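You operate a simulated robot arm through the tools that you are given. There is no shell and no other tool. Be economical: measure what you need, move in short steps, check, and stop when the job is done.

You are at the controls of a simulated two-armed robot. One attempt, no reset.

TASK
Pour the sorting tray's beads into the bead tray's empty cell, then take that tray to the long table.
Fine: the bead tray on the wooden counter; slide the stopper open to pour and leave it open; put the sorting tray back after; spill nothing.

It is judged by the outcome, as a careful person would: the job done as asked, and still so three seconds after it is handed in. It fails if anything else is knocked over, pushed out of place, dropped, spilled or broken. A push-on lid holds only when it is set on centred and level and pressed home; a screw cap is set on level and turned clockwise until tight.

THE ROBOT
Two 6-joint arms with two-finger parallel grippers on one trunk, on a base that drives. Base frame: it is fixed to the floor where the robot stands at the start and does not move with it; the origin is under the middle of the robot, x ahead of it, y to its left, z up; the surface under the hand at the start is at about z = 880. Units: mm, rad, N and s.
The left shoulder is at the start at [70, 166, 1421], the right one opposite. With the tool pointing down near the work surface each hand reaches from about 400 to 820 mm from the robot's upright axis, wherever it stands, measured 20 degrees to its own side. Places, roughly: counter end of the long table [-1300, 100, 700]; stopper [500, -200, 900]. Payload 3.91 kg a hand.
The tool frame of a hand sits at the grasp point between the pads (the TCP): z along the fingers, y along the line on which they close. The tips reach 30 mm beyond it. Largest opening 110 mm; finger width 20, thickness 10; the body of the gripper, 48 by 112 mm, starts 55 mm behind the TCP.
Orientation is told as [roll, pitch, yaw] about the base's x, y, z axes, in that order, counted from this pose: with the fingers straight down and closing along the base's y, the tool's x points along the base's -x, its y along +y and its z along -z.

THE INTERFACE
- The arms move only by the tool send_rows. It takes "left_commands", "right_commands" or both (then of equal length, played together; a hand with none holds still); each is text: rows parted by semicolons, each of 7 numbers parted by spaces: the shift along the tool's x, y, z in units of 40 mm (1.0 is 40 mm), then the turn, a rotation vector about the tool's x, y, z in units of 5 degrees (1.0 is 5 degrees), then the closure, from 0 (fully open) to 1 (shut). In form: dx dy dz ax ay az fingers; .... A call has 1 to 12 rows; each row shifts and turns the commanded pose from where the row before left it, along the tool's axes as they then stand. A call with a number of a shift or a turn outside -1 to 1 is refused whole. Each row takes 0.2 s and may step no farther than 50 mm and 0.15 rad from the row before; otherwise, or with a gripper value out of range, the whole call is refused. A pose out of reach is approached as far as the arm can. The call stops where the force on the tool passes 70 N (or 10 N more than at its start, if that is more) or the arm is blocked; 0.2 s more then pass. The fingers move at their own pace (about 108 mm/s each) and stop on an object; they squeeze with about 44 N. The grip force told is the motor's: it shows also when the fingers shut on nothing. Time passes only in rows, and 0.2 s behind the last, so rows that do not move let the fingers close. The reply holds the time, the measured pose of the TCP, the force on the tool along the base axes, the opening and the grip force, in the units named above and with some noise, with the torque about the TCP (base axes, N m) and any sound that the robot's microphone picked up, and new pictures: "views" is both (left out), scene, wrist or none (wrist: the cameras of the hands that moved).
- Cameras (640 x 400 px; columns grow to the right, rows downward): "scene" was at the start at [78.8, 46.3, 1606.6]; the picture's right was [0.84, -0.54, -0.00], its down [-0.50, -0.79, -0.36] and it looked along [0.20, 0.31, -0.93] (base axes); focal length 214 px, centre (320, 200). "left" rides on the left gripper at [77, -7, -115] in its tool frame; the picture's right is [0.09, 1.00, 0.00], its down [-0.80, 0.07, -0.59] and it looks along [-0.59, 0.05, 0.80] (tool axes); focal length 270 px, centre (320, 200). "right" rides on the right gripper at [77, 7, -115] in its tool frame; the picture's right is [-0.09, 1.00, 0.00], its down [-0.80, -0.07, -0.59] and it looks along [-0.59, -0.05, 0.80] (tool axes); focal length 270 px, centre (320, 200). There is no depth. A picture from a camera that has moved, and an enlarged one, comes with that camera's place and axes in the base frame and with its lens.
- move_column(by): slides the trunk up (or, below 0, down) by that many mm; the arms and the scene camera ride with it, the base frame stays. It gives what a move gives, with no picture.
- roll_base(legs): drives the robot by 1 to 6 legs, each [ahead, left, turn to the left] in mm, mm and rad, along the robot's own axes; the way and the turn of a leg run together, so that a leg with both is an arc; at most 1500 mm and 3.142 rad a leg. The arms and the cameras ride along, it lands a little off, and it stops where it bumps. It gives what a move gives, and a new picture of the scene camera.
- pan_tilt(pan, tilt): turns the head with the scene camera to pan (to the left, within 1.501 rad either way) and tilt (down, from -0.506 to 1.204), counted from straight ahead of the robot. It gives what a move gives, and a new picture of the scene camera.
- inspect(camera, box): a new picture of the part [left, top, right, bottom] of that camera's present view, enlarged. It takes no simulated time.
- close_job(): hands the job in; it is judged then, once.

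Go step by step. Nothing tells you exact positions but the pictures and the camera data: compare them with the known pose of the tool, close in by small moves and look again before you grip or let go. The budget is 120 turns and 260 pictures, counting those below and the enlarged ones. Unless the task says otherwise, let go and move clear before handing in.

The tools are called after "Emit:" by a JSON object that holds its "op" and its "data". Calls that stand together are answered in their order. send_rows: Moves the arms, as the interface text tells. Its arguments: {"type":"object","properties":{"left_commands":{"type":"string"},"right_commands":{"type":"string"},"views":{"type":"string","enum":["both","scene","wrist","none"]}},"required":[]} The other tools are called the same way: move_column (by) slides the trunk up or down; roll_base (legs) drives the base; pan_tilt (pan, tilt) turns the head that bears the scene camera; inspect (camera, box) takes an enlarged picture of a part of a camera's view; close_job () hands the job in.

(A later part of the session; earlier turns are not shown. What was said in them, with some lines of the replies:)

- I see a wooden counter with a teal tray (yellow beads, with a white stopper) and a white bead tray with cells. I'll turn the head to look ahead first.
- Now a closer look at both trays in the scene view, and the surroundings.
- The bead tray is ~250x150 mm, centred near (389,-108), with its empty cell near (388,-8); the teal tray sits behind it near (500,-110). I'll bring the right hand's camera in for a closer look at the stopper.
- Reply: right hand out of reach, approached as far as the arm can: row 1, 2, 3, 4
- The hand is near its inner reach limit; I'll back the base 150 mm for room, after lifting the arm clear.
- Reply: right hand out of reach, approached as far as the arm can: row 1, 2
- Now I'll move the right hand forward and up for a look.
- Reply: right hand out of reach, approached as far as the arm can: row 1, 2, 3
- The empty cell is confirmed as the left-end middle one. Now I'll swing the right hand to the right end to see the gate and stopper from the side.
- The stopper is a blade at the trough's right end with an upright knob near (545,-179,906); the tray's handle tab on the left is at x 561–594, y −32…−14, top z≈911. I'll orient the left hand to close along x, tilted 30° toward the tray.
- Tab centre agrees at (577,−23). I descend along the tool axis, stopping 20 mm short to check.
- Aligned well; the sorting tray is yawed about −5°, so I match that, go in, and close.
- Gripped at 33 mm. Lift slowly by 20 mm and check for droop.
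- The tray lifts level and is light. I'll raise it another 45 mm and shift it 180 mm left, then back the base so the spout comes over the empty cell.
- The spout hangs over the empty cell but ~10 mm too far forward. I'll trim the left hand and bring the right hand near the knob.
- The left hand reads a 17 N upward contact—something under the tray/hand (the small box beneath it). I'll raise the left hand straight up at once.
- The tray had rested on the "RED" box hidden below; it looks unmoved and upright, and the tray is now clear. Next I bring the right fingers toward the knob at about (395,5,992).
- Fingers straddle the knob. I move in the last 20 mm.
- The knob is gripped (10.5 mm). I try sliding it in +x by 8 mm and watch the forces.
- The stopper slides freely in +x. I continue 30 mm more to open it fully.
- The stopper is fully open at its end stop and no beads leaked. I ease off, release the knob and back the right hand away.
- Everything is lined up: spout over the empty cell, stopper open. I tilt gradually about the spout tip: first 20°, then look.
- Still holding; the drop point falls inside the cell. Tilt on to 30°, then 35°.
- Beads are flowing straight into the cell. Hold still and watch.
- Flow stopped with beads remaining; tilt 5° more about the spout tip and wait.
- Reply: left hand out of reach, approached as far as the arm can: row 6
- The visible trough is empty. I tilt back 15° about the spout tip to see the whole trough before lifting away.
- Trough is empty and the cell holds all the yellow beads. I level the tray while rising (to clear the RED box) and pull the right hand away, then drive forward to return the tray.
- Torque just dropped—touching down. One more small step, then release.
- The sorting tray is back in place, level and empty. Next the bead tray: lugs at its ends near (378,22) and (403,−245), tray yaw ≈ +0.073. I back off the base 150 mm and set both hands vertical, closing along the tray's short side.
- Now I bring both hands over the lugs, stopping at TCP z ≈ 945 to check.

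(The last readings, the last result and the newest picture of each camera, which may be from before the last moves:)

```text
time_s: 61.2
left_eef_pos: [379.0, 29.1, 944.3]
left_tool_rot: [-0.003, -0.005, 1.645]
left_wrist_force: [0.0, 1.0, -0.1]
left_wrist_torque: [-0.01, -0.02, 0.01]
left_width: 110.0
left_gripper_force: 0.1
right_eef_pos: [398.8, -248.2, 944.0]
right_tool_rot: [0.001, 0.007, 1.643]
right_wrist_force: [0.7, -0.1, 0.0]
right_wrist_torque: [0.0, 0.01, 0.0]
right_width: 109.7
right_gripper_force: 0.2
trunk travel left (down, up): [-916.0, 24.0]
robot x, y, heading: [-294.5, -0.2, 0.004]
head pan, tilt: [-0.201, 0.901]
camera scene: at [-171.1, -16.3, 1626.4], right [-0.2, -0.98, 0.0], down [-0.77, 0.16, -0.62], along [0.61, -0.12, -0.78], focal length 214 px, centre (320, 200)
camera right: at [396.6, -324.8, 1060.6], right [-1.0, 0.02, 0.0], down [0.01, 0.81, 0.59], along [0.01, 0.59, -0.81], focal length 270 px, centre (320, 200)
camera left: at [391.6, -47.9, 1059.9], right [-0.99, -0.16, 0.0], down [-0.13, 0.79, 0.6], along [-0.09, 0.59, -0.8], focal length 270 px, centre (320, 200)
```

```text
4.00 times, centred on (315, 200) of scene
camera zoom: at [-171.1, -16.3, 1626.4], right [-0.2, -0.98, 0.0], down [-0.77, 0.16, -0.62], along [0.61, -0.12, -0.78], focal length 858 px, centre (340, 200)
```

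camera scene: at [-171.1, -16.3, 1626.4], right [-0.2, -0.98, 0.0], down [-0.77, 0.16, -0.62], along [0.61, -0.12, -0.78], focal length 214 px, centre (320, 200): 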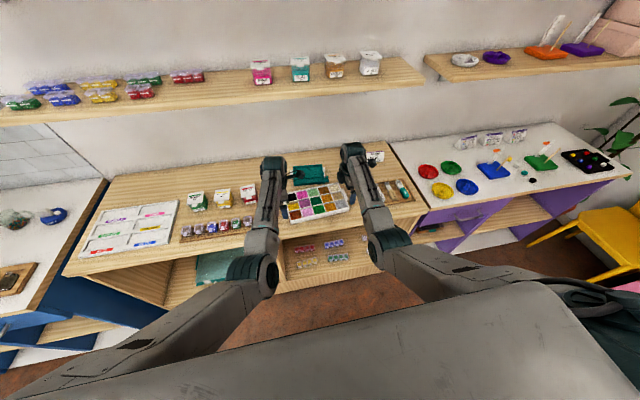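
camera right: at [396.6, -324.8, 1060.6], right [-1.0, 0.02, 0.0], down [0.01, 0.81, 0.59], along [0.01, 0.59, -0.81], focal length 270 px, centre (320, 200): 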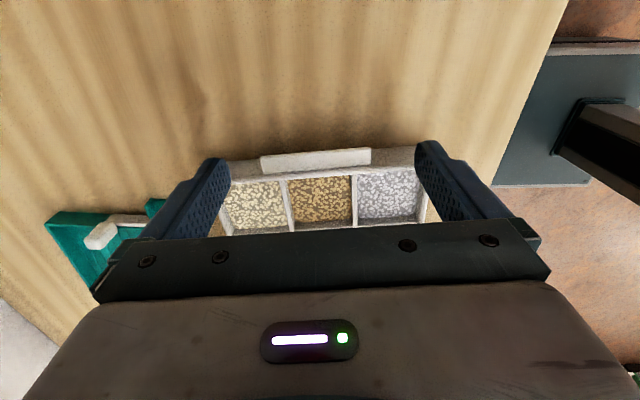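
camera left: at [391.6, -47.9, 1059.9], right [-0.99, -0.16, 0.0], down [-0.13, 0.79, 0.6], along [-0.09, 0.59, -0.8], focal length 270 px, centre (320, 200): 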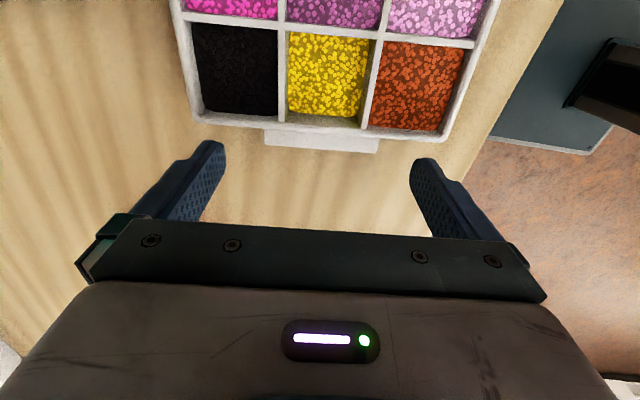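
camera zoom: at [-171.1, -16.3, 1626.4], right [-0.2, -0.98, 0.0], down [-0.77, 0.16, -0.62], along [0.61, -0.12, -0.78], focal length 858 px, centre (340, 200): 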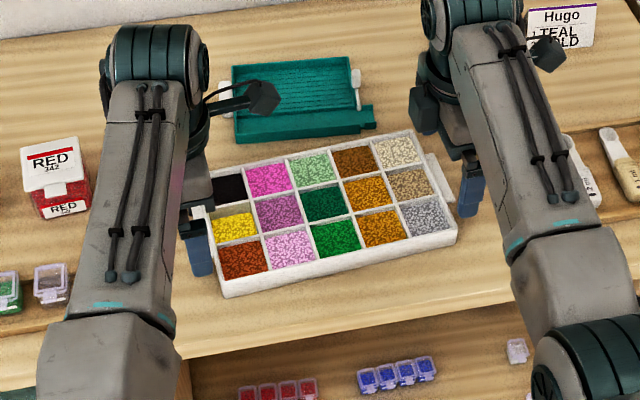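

Both hands are well aligned with the lugs; small trims, then down to z ≈ 914.

Emit:
{"op": "send_rows", "data": {"left_commands": "0.065 -0.03 0 0 0 0 0;0 0 0.25 0 0 0 0;0 0 0.25 0 0 0 0;0 0 0.25 0 0 0 0;0 0 0 0 0 0 0", "right_commands": "-0.03 -0.06 0 0 0 0 0;0 0 0.25 0 0 0 0;0 0 0.25 0 0 0 0;0 0 0.25 0 0 0 0;0 0 0 0 0 0 0", "views": "wrist"}}

```text
time_s: 62.1
left_eef_pos: [378.5, 23.6, 923.2]
left_tool_rot: [-0.007, -0.001, 1.645]
left_wrist_force: [-0.3, 2.6, 1.6]
left_wrist_torque: [-0.18, -0.01, 0.01]
left_width: 109.2
left_gripper_force: 0.0
right_eef_pos: [403.7, -248.1, 930.2]
right_tool_rot: [-0.014, 0.014, 1.644]
right_wrist_force: [-0.4, -1.0, -0.9]
right_wrist_torque: [-0.01, -0.03, 0.03]
right_width: 110.0
right_gripper_force: 0.0
trunk travel left (down, up): [-916.0, 24.0]
robot x, y, heading: [-295.3, 1.8, 0.001]
head pan, tilt: [-0.201, 0.901]
stopped in row 4 (right hand): the force on the tool passed its limit at 78 N (the readings are from after the stop); the commanded pose is now the measured one
camera right: at [400.5, -323.8, 1046.6], right [-1.0, 0.01, -0.02], down [0.0, 0.81, 0.58], along [0.02, 0.58, -0.81], focal length 270 px, centre (320, 200)
camera left: at [390.3, -52.1, 1038.4], right [-0.99, -0.16, -0.01], down [-0.13, 0.79, 0.59], along [-0.09, 0.59, -0.8], focal length 270 px, centre (320, 200)
```

right: 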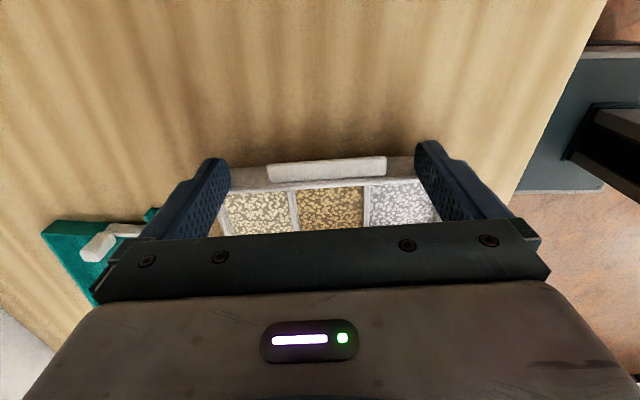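
left: 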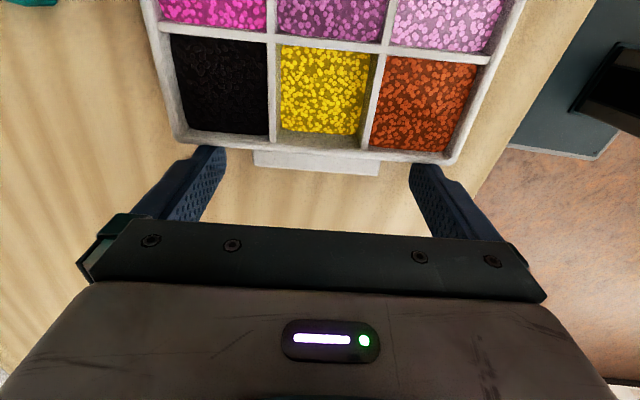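

A right fingertip caught the tray's end wall; I back up a little, shift both hands a few mm outward, and check the tray is undisturbed.

Emit:
{"op": "send_rows", "data": {"left_commands": "-0.13 0 -0.1 0 0 0 0;0 0 0 0 0 0 0", "right_commands": "0 0 -0.15 -0.16 -0.16 0 0;0.11 0.07 0 0 0 0 0", "views": "wrist"}}

Emit:
{"op": "inspect", "data": {"camera": "scene", "box": [240, 150, 390, 250]}}

```text
time_s: 62.7
left_eef_pos: [377.8, 27.5, 926.9]
left_tool_rot: [-0.005, 0.002, 1.641]
left_wrist_force: [-0.1, 0.0, 0.2]
left_wrist_torque: [0.01, -0.04, -0.02]
left_width: 109.9
left_gripper_force: 0.0
right_eef_pos: [404.0, -253.0, 937.1]
right_tool_rot: [-0.004, 0.0, 1.643]
right_wrist_force: [0.4, -0.3, 0.3]
right_wrist_torque: [-0.01, -0.04, 0.0]
right_width: 110.1
right_gripper_force: 0.0
trunk travel left (down, up): [-916.0, 24.0]
robot x, y, heading: [-292.4, -3.7, -0.0]
head pan, tilt: [-0.201, 0.901]
camera right: at [401.0, -330.7, 1052.2], right [-1.0, 0.02, 0.0], down [0.01, 0.8, 0.6], along [0.01, 0.6, -0.8], focal length 270 px, centre (320, 200)
camera left: at [390.0, -48.9, 1041.3], right [-0.99, -0.16, 0.0], down [-0.13, 0.79, 0.59], along [-0.09, 0.59, -0.8], focal length 270 px, centre (320, 200)
```

right: 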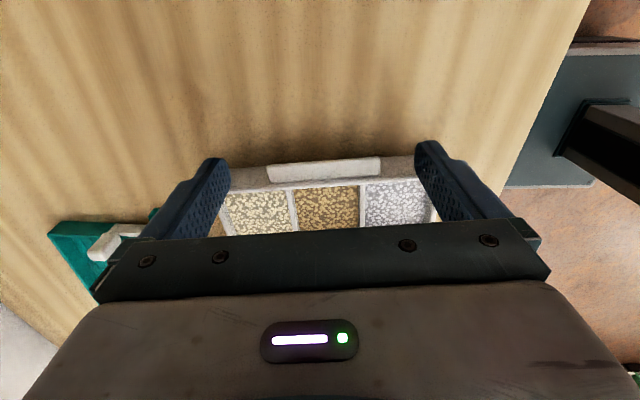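
left: 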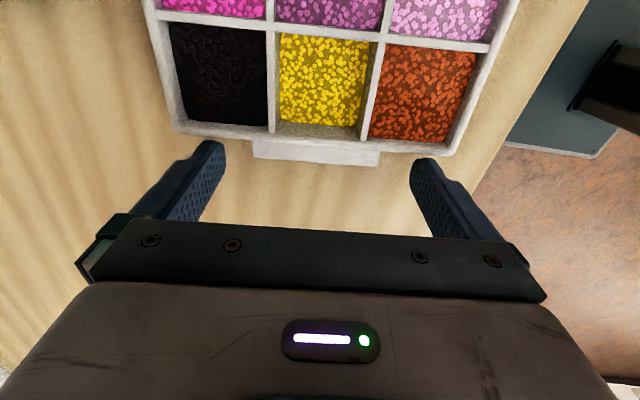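

```text
4.00 times, centred on (315, 200) of scene
camera zoom: at [-173.4, -16.0, 1626.5], right [-0.2, -0.98, 0.0], down [-0.77, 0.16, -0.62], along [0.61, -0.12, -0.78], focal length 858 px, centre (340, 200)
```

zoom: 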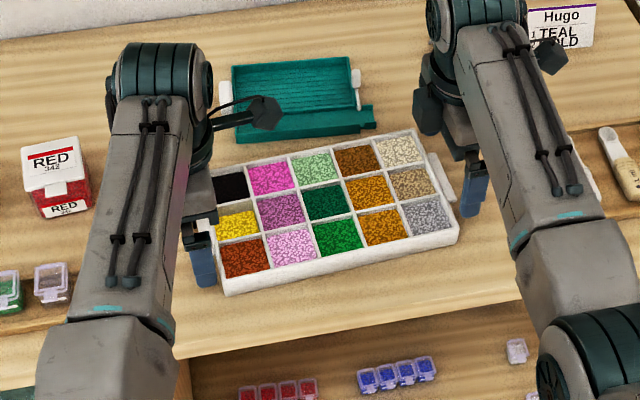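

Emit:
{"op": "send_rows", "data": {"left_commands": "0 -0.05 0.09 0 0 0 0;0 0 0.09 0 0 0 0;0 0 0.09 0 0 0 0;0 0 0 0 0 0 0", "right_commands": "-0.02 0.07 0.175 0 0 0 0;0 0 0.175 0 0 0 0;0 0 0.175 0 0 0 0;0 0 0 0 0 0 0", "views": "wrist"}}

```text
time_s: 63.7
left_eef_pos: [382.6, 26.5, 915.5]
left_tool_rot: [-0.004, -0.001, 1.646]
left_wrist_force: [0.3, -0.3, -0.1]
left_wrist_torque: [-0.02, 0.0, 0.03]
left_width: 109.7
left_gripper_force: 0.0
right_eef_pos: [401.3, -252.1, 914.2]
right_tool_rot: [-0.001, -0.001, 1.643]
right_wrist_force: [-0.2, 0.9, -0.5]
right_wrist_torque: [-0.02, -0.03, 0.02]
right_width: 110.1
right_gripper_force: 0.0
trunk travel left (down, up): [-916.0, 24.0]
robot x, y, heading: [-289.0, 5.1, -0.002]
head pan, tilt: [-0.201, 0.901]
camera right: at [399.7, -329.0, 1030.0], right [-1.0, 0.02, 0.0], down [0.01, 0.8, 0.59], along [0.01, 0.59, -0.8], focal length 270 px, centre (320, 200)
camera left: at [393.7, -48.5, 1030.3], right [-0.99, -0.16, 0.0], down [-0.13, 0.79, 0.59], along [-0.09, 0.59, -0.8], focal length 270 px, centre (320, 200)
```

right: 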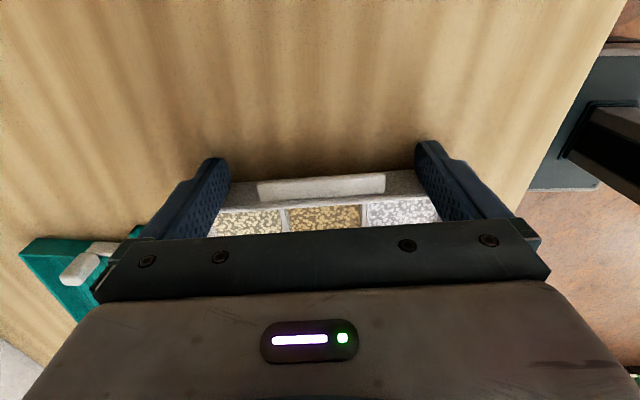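
left: 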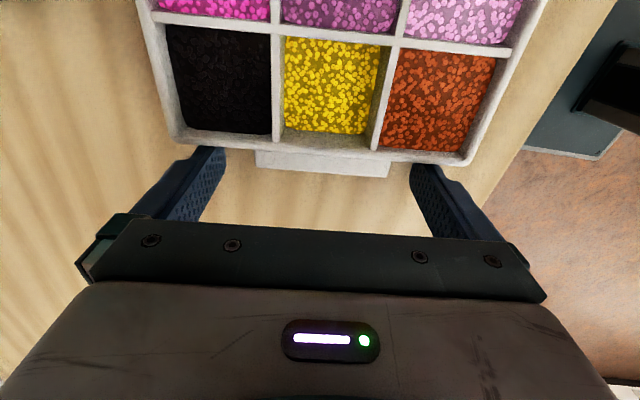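

Both hands are down with no contact. Close both on the lugs.

Emit:
{"op": "send_rows", "data": {"left_commands": "0 0 0 0 0 0 0.25;0 0 0 0 0 0 0.4;0 0 0 0 0 0 1;0 0 0 0 0 0 1;0 0 0 0 0 0 1", "right_commands": "0 0 0 0 0 0 0.25;0 0 0 0 0 0 0.4;0 0 0 0 0 0 1;0 0 0 0 0 0 1;0 0 0 0 0 0 1", "views": "wrist"}}

```text
time_s: 64.9
left_eef_pos: [381.2, 26.5, 915.7]
left_tool_rot: [-0.002, 0.0, 1.645]
left_wrist_force: [-2.1, 0.1, 1.8]
left_wrist_torque: [0.09, 0.3, -0.07]
left_width: 71.8
left_gripper_force: 44.0
right_eef_pos: [400.9, -250.9, 914.3]
right_tool_rot: [-0.001, -0.001, 1.644]
right_wrist_force: [2.1, -0.3, 0.4]
right_wrist_torque: [-0.02, -0.05, -0.22]
right_width: 71.8
right_gripper_force: 44.1
trunk travel left (down, up): [-916.0, 24.0]
robot x, y, heading: [-290.4, 0.0, 0.003]
head pan, tilt: [-0.201, 0.901]
camera right: at [399.7, -329.2, 1030.1], right [-1.0, 0.02, 0.0], down [0.01, 0.8, 0.6], along [0.01, 0.59, -0.8], focal length 270 px, centre (320, 200)
camera left: at [393.6, -48.6, 1030.2], right [-0.99, -0.16, 0.0], down [-0.13, 0.79, 0.59], along [-0.09, 0.59, -0.8], focal length 270 px, centre (320, 200)
```

right: 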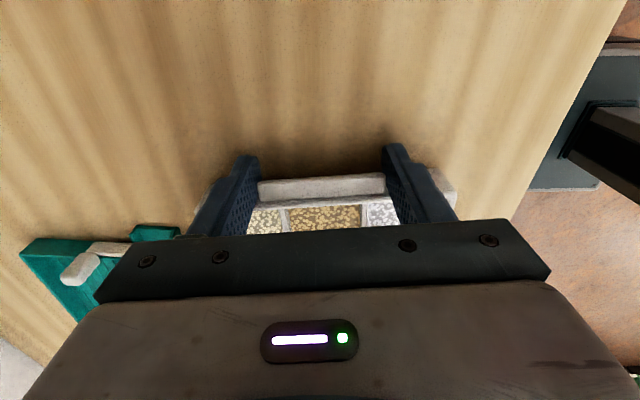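
left: 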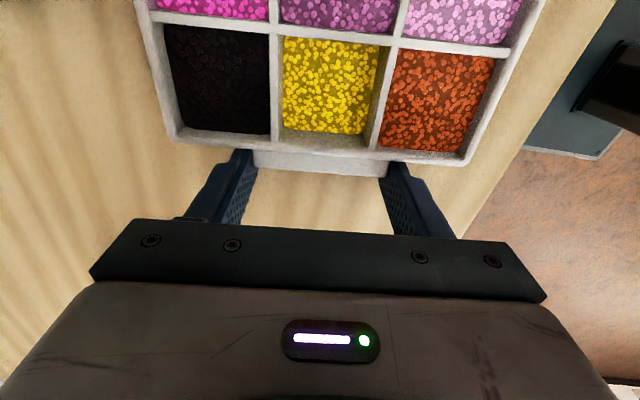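

Both hold at 71.8 mm. Lift both together by 30 mm slowly.

Emit:
{"op": "send_rows", "data": {"left_commands": "0 0 -0.1 0 0 0 1;0 0 -0.1 0 0 0 1;0 0 -0.2 0 0 0 1;0 0 -0.2 0 0 0 1;0 0 -0.15 0 0 0 1;0 0 0 0 0 0 1", "right_commands": "0 0 -0.1 0 0 0 1;0 0 -0.1 0 0 0 1;0 0 -0.2 0 0 0 1;0 0 -0.2 0 0 0 1;0 0 -0.15 0 0 0 1;0 0 0 0 0 0 1", "views": "both"}}

Emit:
{"op": "inspect", "data": {"camera": "scene", "box": [240, 150, 390, 250]}}

```text
time_s: 66.3
left_eef_pos: [384.7, 26.5, 944.1]
left_tool_rot: [-0.001, -0.001, 1.644]
left_wrist_force: [1.0, 1.4, -3.5]
left_wrist_torque: [-0.54, 0.66, 0.0]
left_width: 71.7
left_gripper_force: 44.2
right_eef_pos: [402.7, -252.1, 944.9]
right_tool_rot: [-0.001, 0.001, 1.644]
right_wrist_force: [-1.2, -1.8, -4.9]
right_wrist_torque: [0.29, -0.73, 0.42]
right_width: 71.7
right_gripper_force: 43.9
trunk travel left (down, up): [-916.0, 24.0]
robot x, y, heading: [-294.0, -4.1, 0.005]
head pan, tilt: [-0.201, 0.901]
camera scene: at [-169.1, -16.1, 1626.2], right [-0.2, -0.98, 0.0], down [-0.77, 0.16, -0.62], along [0.61, -0.12, -0.78], focal length 214 px, centre (320, 200)
camera right: at [401.3, -329.7, 1059.4], right [-1.0, 0.01, 0.0], down [0.01, 0.8, 0.59], along [0.01, 0.59, -0.8], focal length 270 px, centre (320, 200)
camera left: at [395.2, -49.3, 1059.1], right [-0.99, -0.16, 0.0], down [-0.13, 0.79, 0.59], along [-0.09, 0.59, -0.8], focal length 270 px, centre (320, 200)
```

scene: 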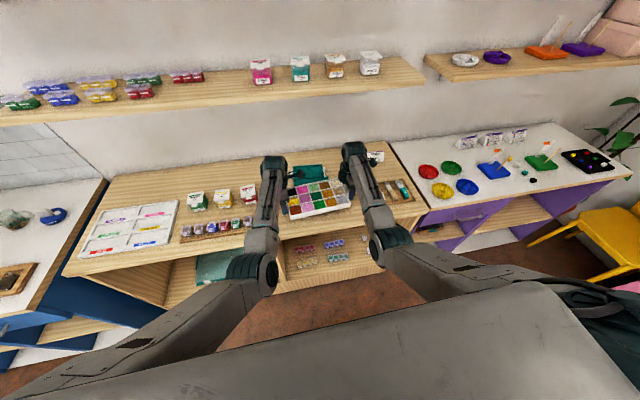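
right: 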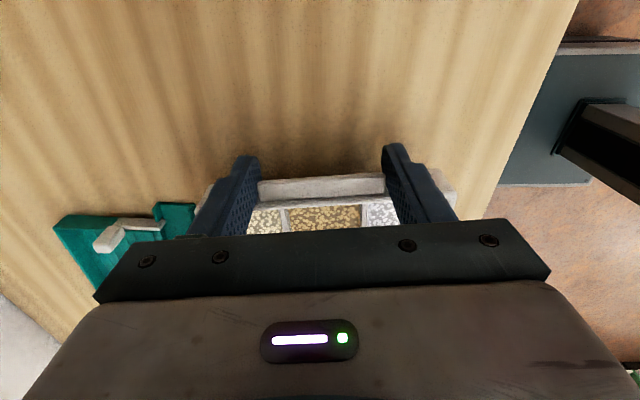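
left: 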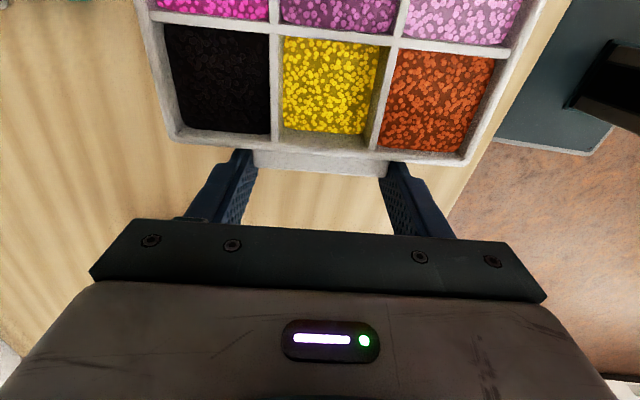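

```text
4.00 times, centred on (315, 200) of scene
camera zoom: at [-169.1, -16.1, 1626.2], right [-0.2, -0.98, 0.0], down [-0.77, 0.16, -0.62], along [0.61, -0.12, -0.78], focal length 858 px, centre (340, 200)
```

zoom: 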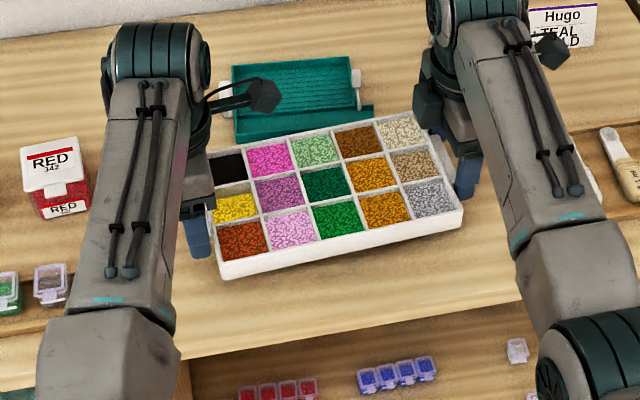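

Tray lifted level (~0.9 kg). I back straight out 380 mm gently and then look around before turning.

Emit:
{"op": "roll_base", "data": {"legs": [[-120, 0, 0], [-260, 0, 0]]}}

Emit:
{"op": "pan_tilt", "data": {"pan": 1.5, "tilt": 0.5}}

Emit:
{"op": "pan_tilt", "data": {"pan": -1.5, "tilt": 0.5}}

```text
time_s: 69.0
left_eef_pos: [-3.7, 26.1, 942.7]
left_tool_rot: [-0.002, -0.001, 1.644]
left_wrist_force: [4.3, 6.8, -5.8]
left_wrist_torque: [0.33, -0.18, 0.76]
left_width: 71.9
left_gripper_force: 44.3
right_eef_pos: [16.0, -251.9, 943.3]
right_tool_rot: [0.002, 0.001, 1.643]
right_wrist_force: [-3.7, -6.8, -3.0]
right_wrist_torque: [0.16, 0.2, 0.56]
right_width: 71.9
right_gripper_force: 44.0
trunk travel left (down, up): [-916.0, 24.0]
robot x, y, heading: [-680.1, 1.4, -0.001]
head pan, tilt: [-0.201, 0.901]
camera scene: at [-554.6, -16.6, 1626.0], right [-0.2, -0.98, 0.0], down [-0.77, 0.15, -0.62], along [0.61, -0.12, -0.79], focal length 214 px, centre (320, 200)
```

scene: 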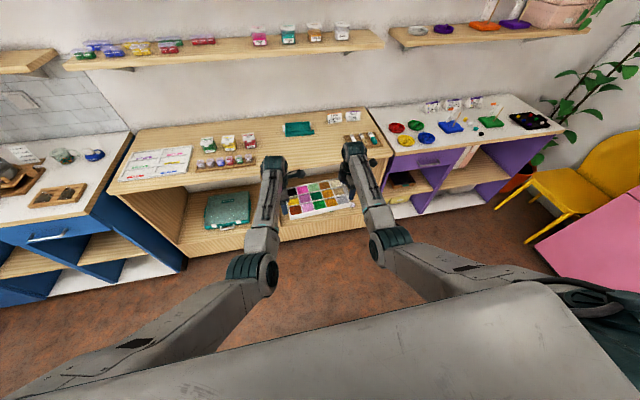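

```text
time_s: 70.8
left_eef_pos: [-5.3, 26.8, 943.4]
left_tool_rot: [-0.002, -0.002, 1.646]
left_wrist_force: [-0.1, -0.5, -2.6]
left_wrist_torque: [-0.05, 0.01, -0.02]
left_width: 71.7
left_gripper_force: 43.9
right_eef_pos: [16.5, -251.7, 943.7]
right_tool_rot: [-0.001, 0.0, 1.644]
right_wrist_force: [0.6, 1.1, -4.5]
right_wrist_torque: [0.0, -0.03, 0.0]
right_width: 71.5
right_gripper_force: 44.3
trunk travel left (down, up): [-916.0, 24.0]
robot x, y, heading: [-680.1, 1.9, 0.004]
head pan, tilt: [1.499, 0.499]
camera scene: at [-624.1, 89.0, 1660.2], right [1.0, -0.07, 0.0], down [-0.03, -0.48, -0.88], along [0.06, 0.88, -0.48], focal length 214 px, centre (320, 200)
```

scene: 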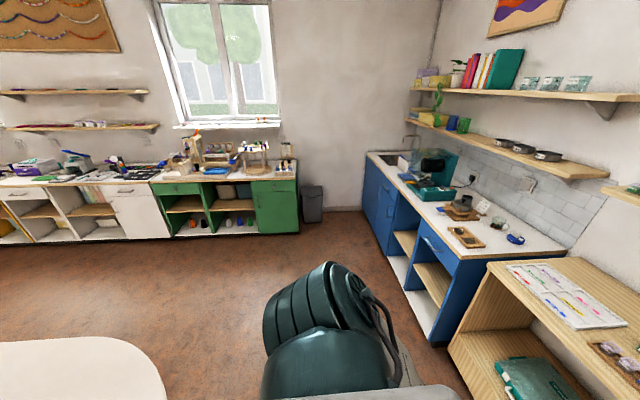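

```text
time_s: 73.4
left_eef_pos: [-5.2, 26.9, 943.6]
left_tool_rot: [-0.002, 0.0, 1.644]
left_wrist_force: [-0.5, -0.9, -5.4]
left_wrist_torque: [0.0, -0.02, 0.03]
left_width: 71.6
left_gripper_force: 44.0
right_eef_pos: [16.0, -252.0, 943.7]
right_tool_rot: [0.001, 0.0, 1.644]
right_wrist_force: [0.2, 0.2, -3.8]
right_wrist_torque: [0.03, 0.02, 0.04]
right_width: 71.7
right_gripper_force: 44.3
trunk travel left (down, up): [-916.0, 24.0]
robot x, y, heading: [-683.4, -0.1, 0.003]
head pan, tilt: [-1.499, 0.499]
camera scene: at [-624.0, -92.4, 1660.2], right [-1.0, -0.07, 0.0], down [-0.04, 0.48, -0.88], along [0.06, -0.88, -0.48], focal length 214 px, centre (320, 200)
```

scene: 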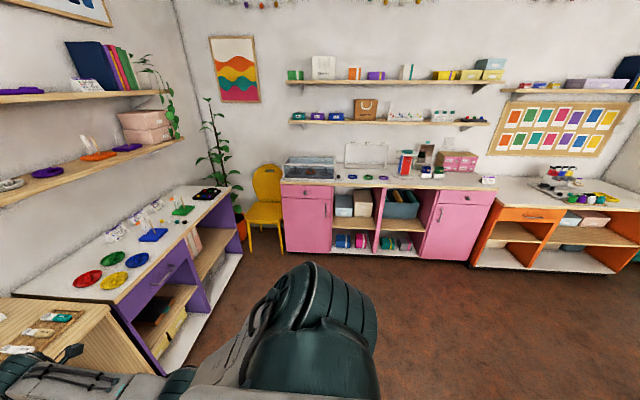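

The table is behind-left (white, rounded corner, near end around x ≈ −1140). There is room to turn; I turn 90° left first and look at the table.

Emit:
{"op": "roll_base", "data": {"legs": [[0, 0, 0.785], [0, 0, 0.785]]}}

Emit:
{"op": "pan_tilt", "data": {"pan": 1.4, "tilt": 0.7}}

```text
time_s: 77.9
left_eef_pos: [-707.2, 675.6, 942.9]
left_tool_rot: [-0.003, 0.002, -3.068]
left_wrist_force: [0.6, 0.1, -4.3]
left_wrist_torque: [-0.02, 0.1, -0.04]
left_width: 71.7
left_gripper_force: 44.1
right_eef_pos: [-428.5, 696.6, 943.3]
right_tool_rot: [0.001, 0.002, -3.069]
right_wrist_force: [0.0, -0.4, -4.1]
right_wrist_torque: [0.05, -0.08, -0.03]
right_width: 71.6
right_gripper_force: 44.0
trunk travel left (down, up): [-916.0, 24.0]
robot x, y, heading: [-685.1, 0.5, 1.572]
head pan, tilt: [-1.499, 0.499]
camera scene: at [-591.3, 57.4, 1660.1], right [0.07, -1.0, 0.0], down [-0.48, -0.04, -0.88], along [0.88, 0.06, -0.48], focal length 214 px, centre (320, 200)
```

scene: 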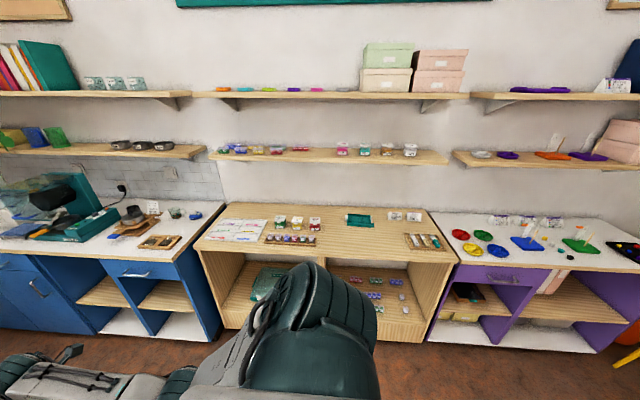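

```text
time_s: 80.4
left_eef_pos: [-708.6, 675.6, 944.1]
left_tool_rot: [-0.001, -0.001, -3.069]
left_wrist_force: [0.1, 0.7, -4.5]
left_wrist_torque: [0.06, 0.09, -0.01]
left_width: 71.8
left_gripper_force: 43.5
right_eef_pos: [-429.9, 696.6, 943.7]
right_tool_rot: [0.0, -0.001, -3.068]
right_wrist_force: [-0.7, 0.6, -4.3]
right_wrist_torque: [-0.03, 0.03, -0.03]
right_width: 71.8
right_gripper_force: 43.6
trunk travel left (down, up): [-916.0, 24.0]
robot x, y, heading: [-682.3, -1.9, 1.577]
head pan, tilt: [1.4, 0.7]
camera scene: at [-766.4, 65.1, 1642.5], right [0.17, 0.99, 0.0], down [0.63, -0.11, -0.76], along [-0.75, 0.13, -0.64], focal length 214 px, centre (320, 200)
```

scene: 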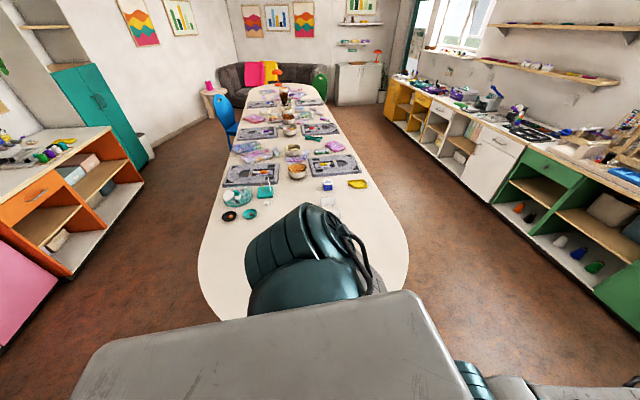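

The near end of the long table is clear (x −1150…−1680, y −430…600). Turning another 90° will put the tray right over about (−1365, 113).

Emit:
{"op": "roll_base", "data": {"legs": [[0, 0, 0.785], [0, 0, 0.785]]}}

Emit:
{"op": "pan_tilt", "data": {"pan": 0.0, "tilt": 0.9}}

```text
time_s: 85.0
left_eef_pos: [-1358.3, -25.7, 945.0]
left_tool_rot: [-0.002, 0.0, -1.499]
left_wrist_force: [0.3, 1.7, -4.6]
left_wrist_torque: [-0.12, -0.04, -0.03]
left_width: 71.6
left_gripper_force: 44.1
right_eef_pos: [-1377.0, 252.6, 944.8]
right_tool_rot: [0.0, 0.0, -1.499]
right_wrist_force: [-0.8, -1.8, -4.2]
right_wrist_torque: [0.06, 0.03, -0.05]
right_width: 72.0
right_gripper_force: 43.9
trunk travel left (down, up): [-916.0, 24.0]
robot x, y, heading: [-684.0, -1.5, 3.143]
head pan, tilt: [1.4, 0.7]
camera scene: at [-749.6, -84.1, 1642.5], right [-0.99, 0.17, 0.0], down [0.11, 0.63, -0.77], along [-0.13, -0.75, -0.64], focal length 214 px, centre (320, 200)
```

scene: 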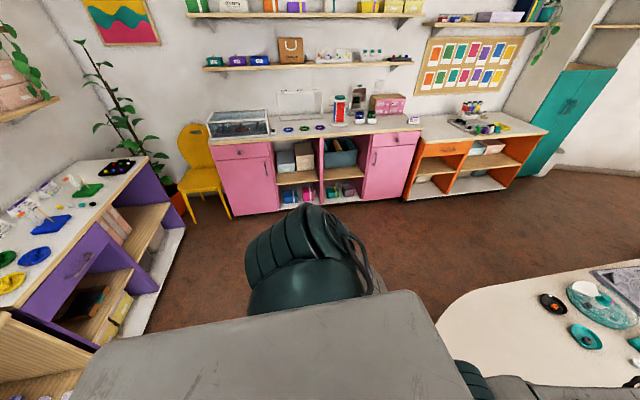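

```text
time_s: 86.5
left_eef_pos: [-1358.7, -26.7, 943.6]
left_tool_rot: [-0.003, 0.001, -1.5]
left_wrist_force: [-0.3, 0.8, -2.7]
left_wrist_torque: [0.12, -0.07, -0.1]
left_width: 71.8
left_gripper_force: 43.9
right_eef_pos: [-1378.8, 253.8, 943.0]
right_tool_rot: [-0.001, 0.0, -1.499]
right_wrist_force: [-1.2, -1.5, -4.6]
right_wrist_torque: [0.02, 0.08, -0.07]
right_width: 71.6
right_gripper_force: 44.1
trunk travel left (down, up): [-916.0, 24.0]
robot x, y, heading: [-680.7, 2.6, 3.139]
head pan, tilt: [0.0, 0.901]
camera scene: at [-810.6, -1.1, 1626.2], right [0.0, 1.0, 0.0], down [0.78, 0.0, -0.62], along [-0.62, 0.0, -0.78], focal length 214 px, centre (320, 200)
```

scene: 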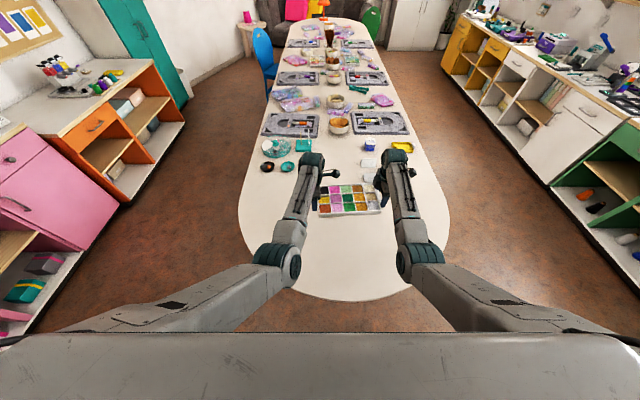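

The tray is over clear table, well clear of the items. I lower the trunk 180 mm and check.

Emit:
{"op": "move_column", "data": {"by": -100}}

Emit:
{"op": "move_column", "data": {"by": -75}}

Emit:
{"op": "inspect", "data": {"camera": "scene", "box": [260, 140, 440, 260]}}

Emit:
{"op": "inspect", "data": {"camera": "right", "box": [0, 0, 640, 400]}}

```text
time_s: 87.8
left_eef_pos: [-1357.7, -26.2, 844.2]
left_tool_rot: [-0.001, 0.0, -1.499]
left_wrist_force: [0.1, -0.4, -5.0]
left_wrist_torque: [-0.05, 0.03, -0.01]
left_width: 71.5
left_gripper_force: 44.4
right_eef_pos: [-1377.3, 252.6, 845.0]
right_tool_rot: [0.0, 0.0, -1.499]
right_wrist_force: [-0.3, -0.8, -3.0]
right_wrist_torque: [0.01, -0.02, 0.02]
right_width: 71.6
right_gripper_force: 43.8
trunk travel left (down, up): [-816.0, 124.0]
robot x, y, heading: [-684.3, 1.1, 3.14]
head pan, tilt: [0.0, 0.901]
```

```text
time_s: 88.9
left_eef_pos: [-1357.7, -27.2, 774.8]
left_tool_rot: [-0.012, 0.002, -1.498]
left_wrist_force: [-5.1, 0.8, 14.4]
left_wrist_torque: [-0.43, 0.61, -0.1]
left_width: 71.5
left_gripper_force: 43.9
right_eef_pos: [-1376.7, 253.7, 773.7]
right_tool_rot: [-0.007, 0.0, -1.502]
right_wrist_force: [-3.5, 1.6, 12.5]
right_wrist_torque: [-0.5, 0.67, -0.22]
right_width: 71.7
right_gripper_force: 44.2
trunk travel left (down, up): [-741.0, 199.0]
robot x, y, heading: [-681.0, -1.1, 3.142]
head pan, tilt: [0.0, 0.901]
```

```text
3.33 times, centred on (350, 200) of scene
camera zoom: at [-805.1, -1.6, 1452.3], right [0.0, 1.0, 0.0], down [0.78, 0.0, -0.62], along [-0.62, 0.0, -0.78], focal length 715 px, centre (220, 200)
```

zoom: 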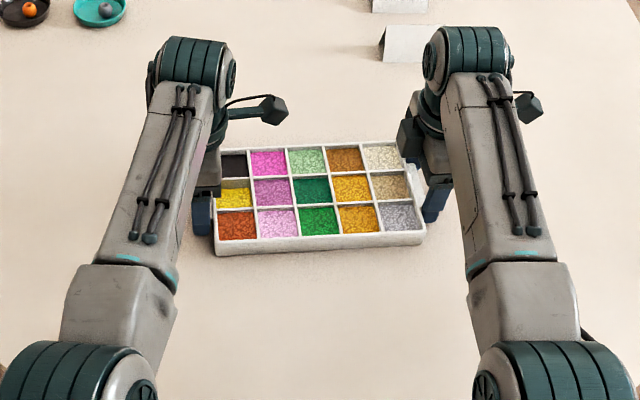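

```text
1.00 times, centred on (320, 200) of right (not enlarged: the box is as wide or as high as the picture)
camera zoom: at [-1374.3, 329.9, 889.7], right [1.0, -0.02, -0.01], down [-0.01, -0.8, 0.59], along [-0.02, -0.59, -0.8], focal length 270 px, centre (320, 200)
```

zoom: 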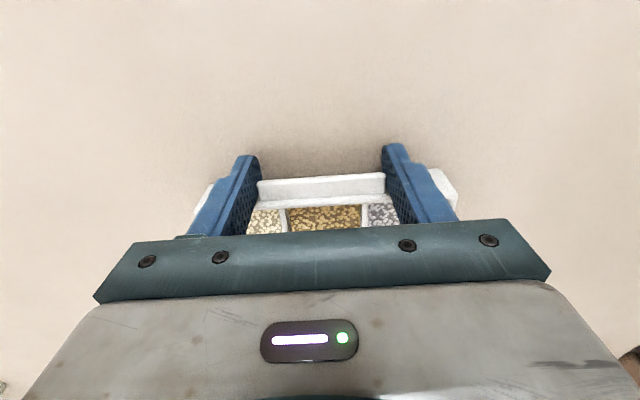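

The tray has touched the table (upward ~13 N in each hand). I relax the trunk by 4 mm, then release.

Emit:
{"op": "move_column", "data": {"by": 4}}

```text
time_s: 89.5
left_eef_pos: [-1356.3, -27.0, 774.2]
left_tool_rot: [-0.005, 0.003, -1.499]
left_wrist_force: [-3.8, 1.0, 7.4]
left_wrist_torque: [0.89, 0.82, 0.21]
left_width: 71.8
left_gripper_force: 43.9
right_eef_pos: [-1374.9, 253.2, 773.6]
right_tool_rot: [-0.001, -0.001, -1.499]
right_wrist_force: [-3.2, -0.2, 3.5]
right_wrist_torque: [0.52, 1.07, -0.05]
right_width: 71.6
right_gripper_force: 44.0
trunk travel left (down, up): [-745.0, 195.0]
robot x, y, heading: [-680.8, 1.0, 3.142]
head pan, tilt: [0.0, 0.901]
```

Emit:
{"op": "send_rows", "data": {"left_commands": "0 0 0 0 0 0 0.6;0 0 0 0 0 0 0.15;0 0 0 0 0 0 0.1;0 0 -0.3 0 0 0 0.1;0 0 -0.6 0 0 0 0.1;0 0 -0.8 0 0 0 0.1;0 0 -0.8 0 0 0 0.1;0 0 0 0 0 0 0.1", "right_commands": "0 0 0 0 0 0 0.6;0 0 0 0 0 0 0.15;0 0 0 0 0 0 0.1;0 0 -0.3 0 0 0 0.1;0 0 -0.6 0 0 0 0.1;0 0 -0.8 0 0 0 0.1;0 0 -0.8 0 0 0 0.1;0 0 0 0 0 0 0.1", "views": "wrist"}}

Emit:
{"op": "inspect", "data": {"camera": "scene", "box": [260, 140, 440, 260]}}

```text
time_s: 91.3
left_eef_pos: [-1359.6, -38.1, 873.0]
left_tool_rot: [-0.004, -0.012, -1.488]
left_wrist_force: [-0.2, -0.2, -0.2]
left_wrist_torque: [0.01, -0.02, 0.0]
left_width: 98.9
left_gripper_force: 0.0
right_eef_pos: [-1375.4, 252.8, 872.7]
right_tool_rot: [-0.001, 0.0, -1.499]
right_wrist_force: [0.2, -0.2, -0.2]
right_wrist_torque: [0.0, -0.01, 0.02]
right_width: 99.0
right_gripper_force: 0.1
trunk travel left (down, up): [-745.0, 195.0]
robot x, y, heading: [-679.5, -1.5, 3.143]
head pan, tilt: [0.0, 0.901]
camera right: at [-1374.5, 330.7, 988.5], right [1.0, -0.02, 0.0], down [-0.01, -0.8, 0.59], along [-0.01, -0.59, -0.8], focal length 270 px, centre (320, 200)
camera left: at [-1373.0, 40.8, 987.5], right [0.99, 0.17, -0.01], down [0.14, -0.78, 0.6], along [0.1, -0.6, -0.8], focal length 270 px, centre (320, 200)
```

right: 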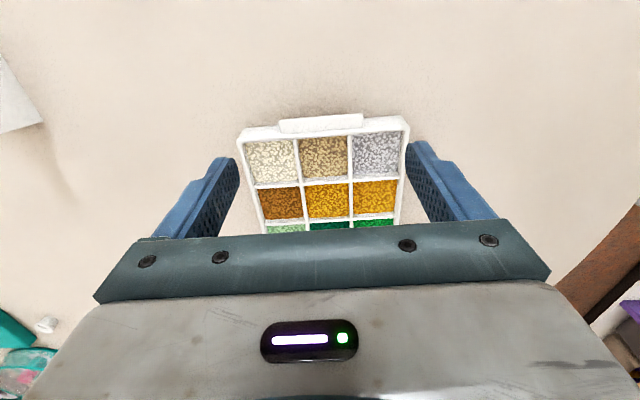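
left: 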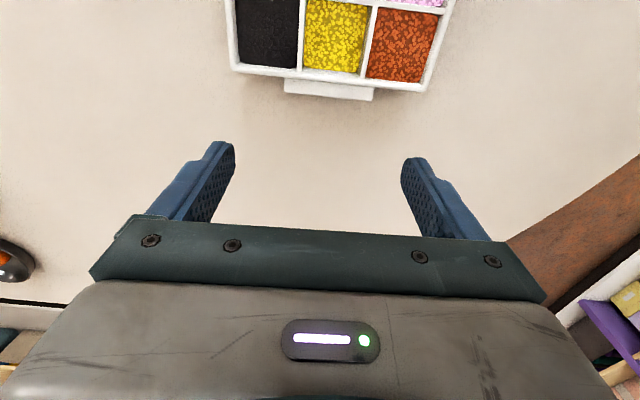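

```text
3.33 times, centred on (350, 200) of scene
camera zoom: at [-809.2, -1.3, 1455.3], right [0.0, 1.0, 0.0], down [0.78, 0.0, -0.62], along [-0.62, 0.0, -0.78], focal length 715 px, centre (220, 200)
```

zoom: 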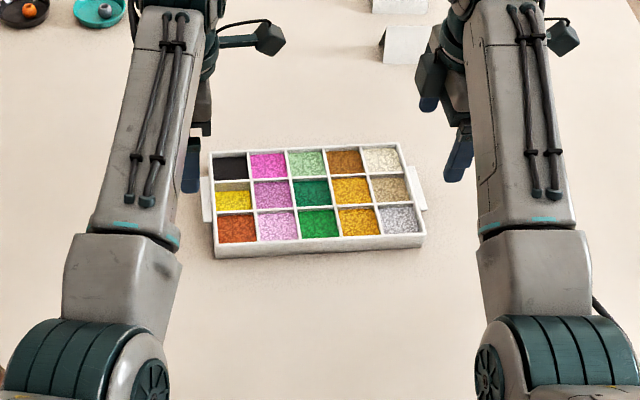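

The bead tray rests flat on the long table with every cell full and unspilled, the hands are clear, and the sorting tray is back on the counter with its stopper open. I'm handing in.

Emit:
{"op": "close_job", "data": {}}

```text
The job is handed in.
```

The yellow beads are in the bead tray's formerly empty cell, and that tray is sitting flat on the clear end of the long table. The sorting tray is empty and back in its place on the counter with the stopper open. I saw no spills in the pictures.

There were two unintended contacts along the way:
- **RED box:** the sorting tray pressed on the RED bead box on the counter at about 17 N. The box stayed upright and measured as unmoved to within about 3 mm.
- **Bead tray wall:** one fingertip bumped the tray's end wall at 78 N before I gripped it. The tray may have shifted 2–3 mm; no beads were displaced.
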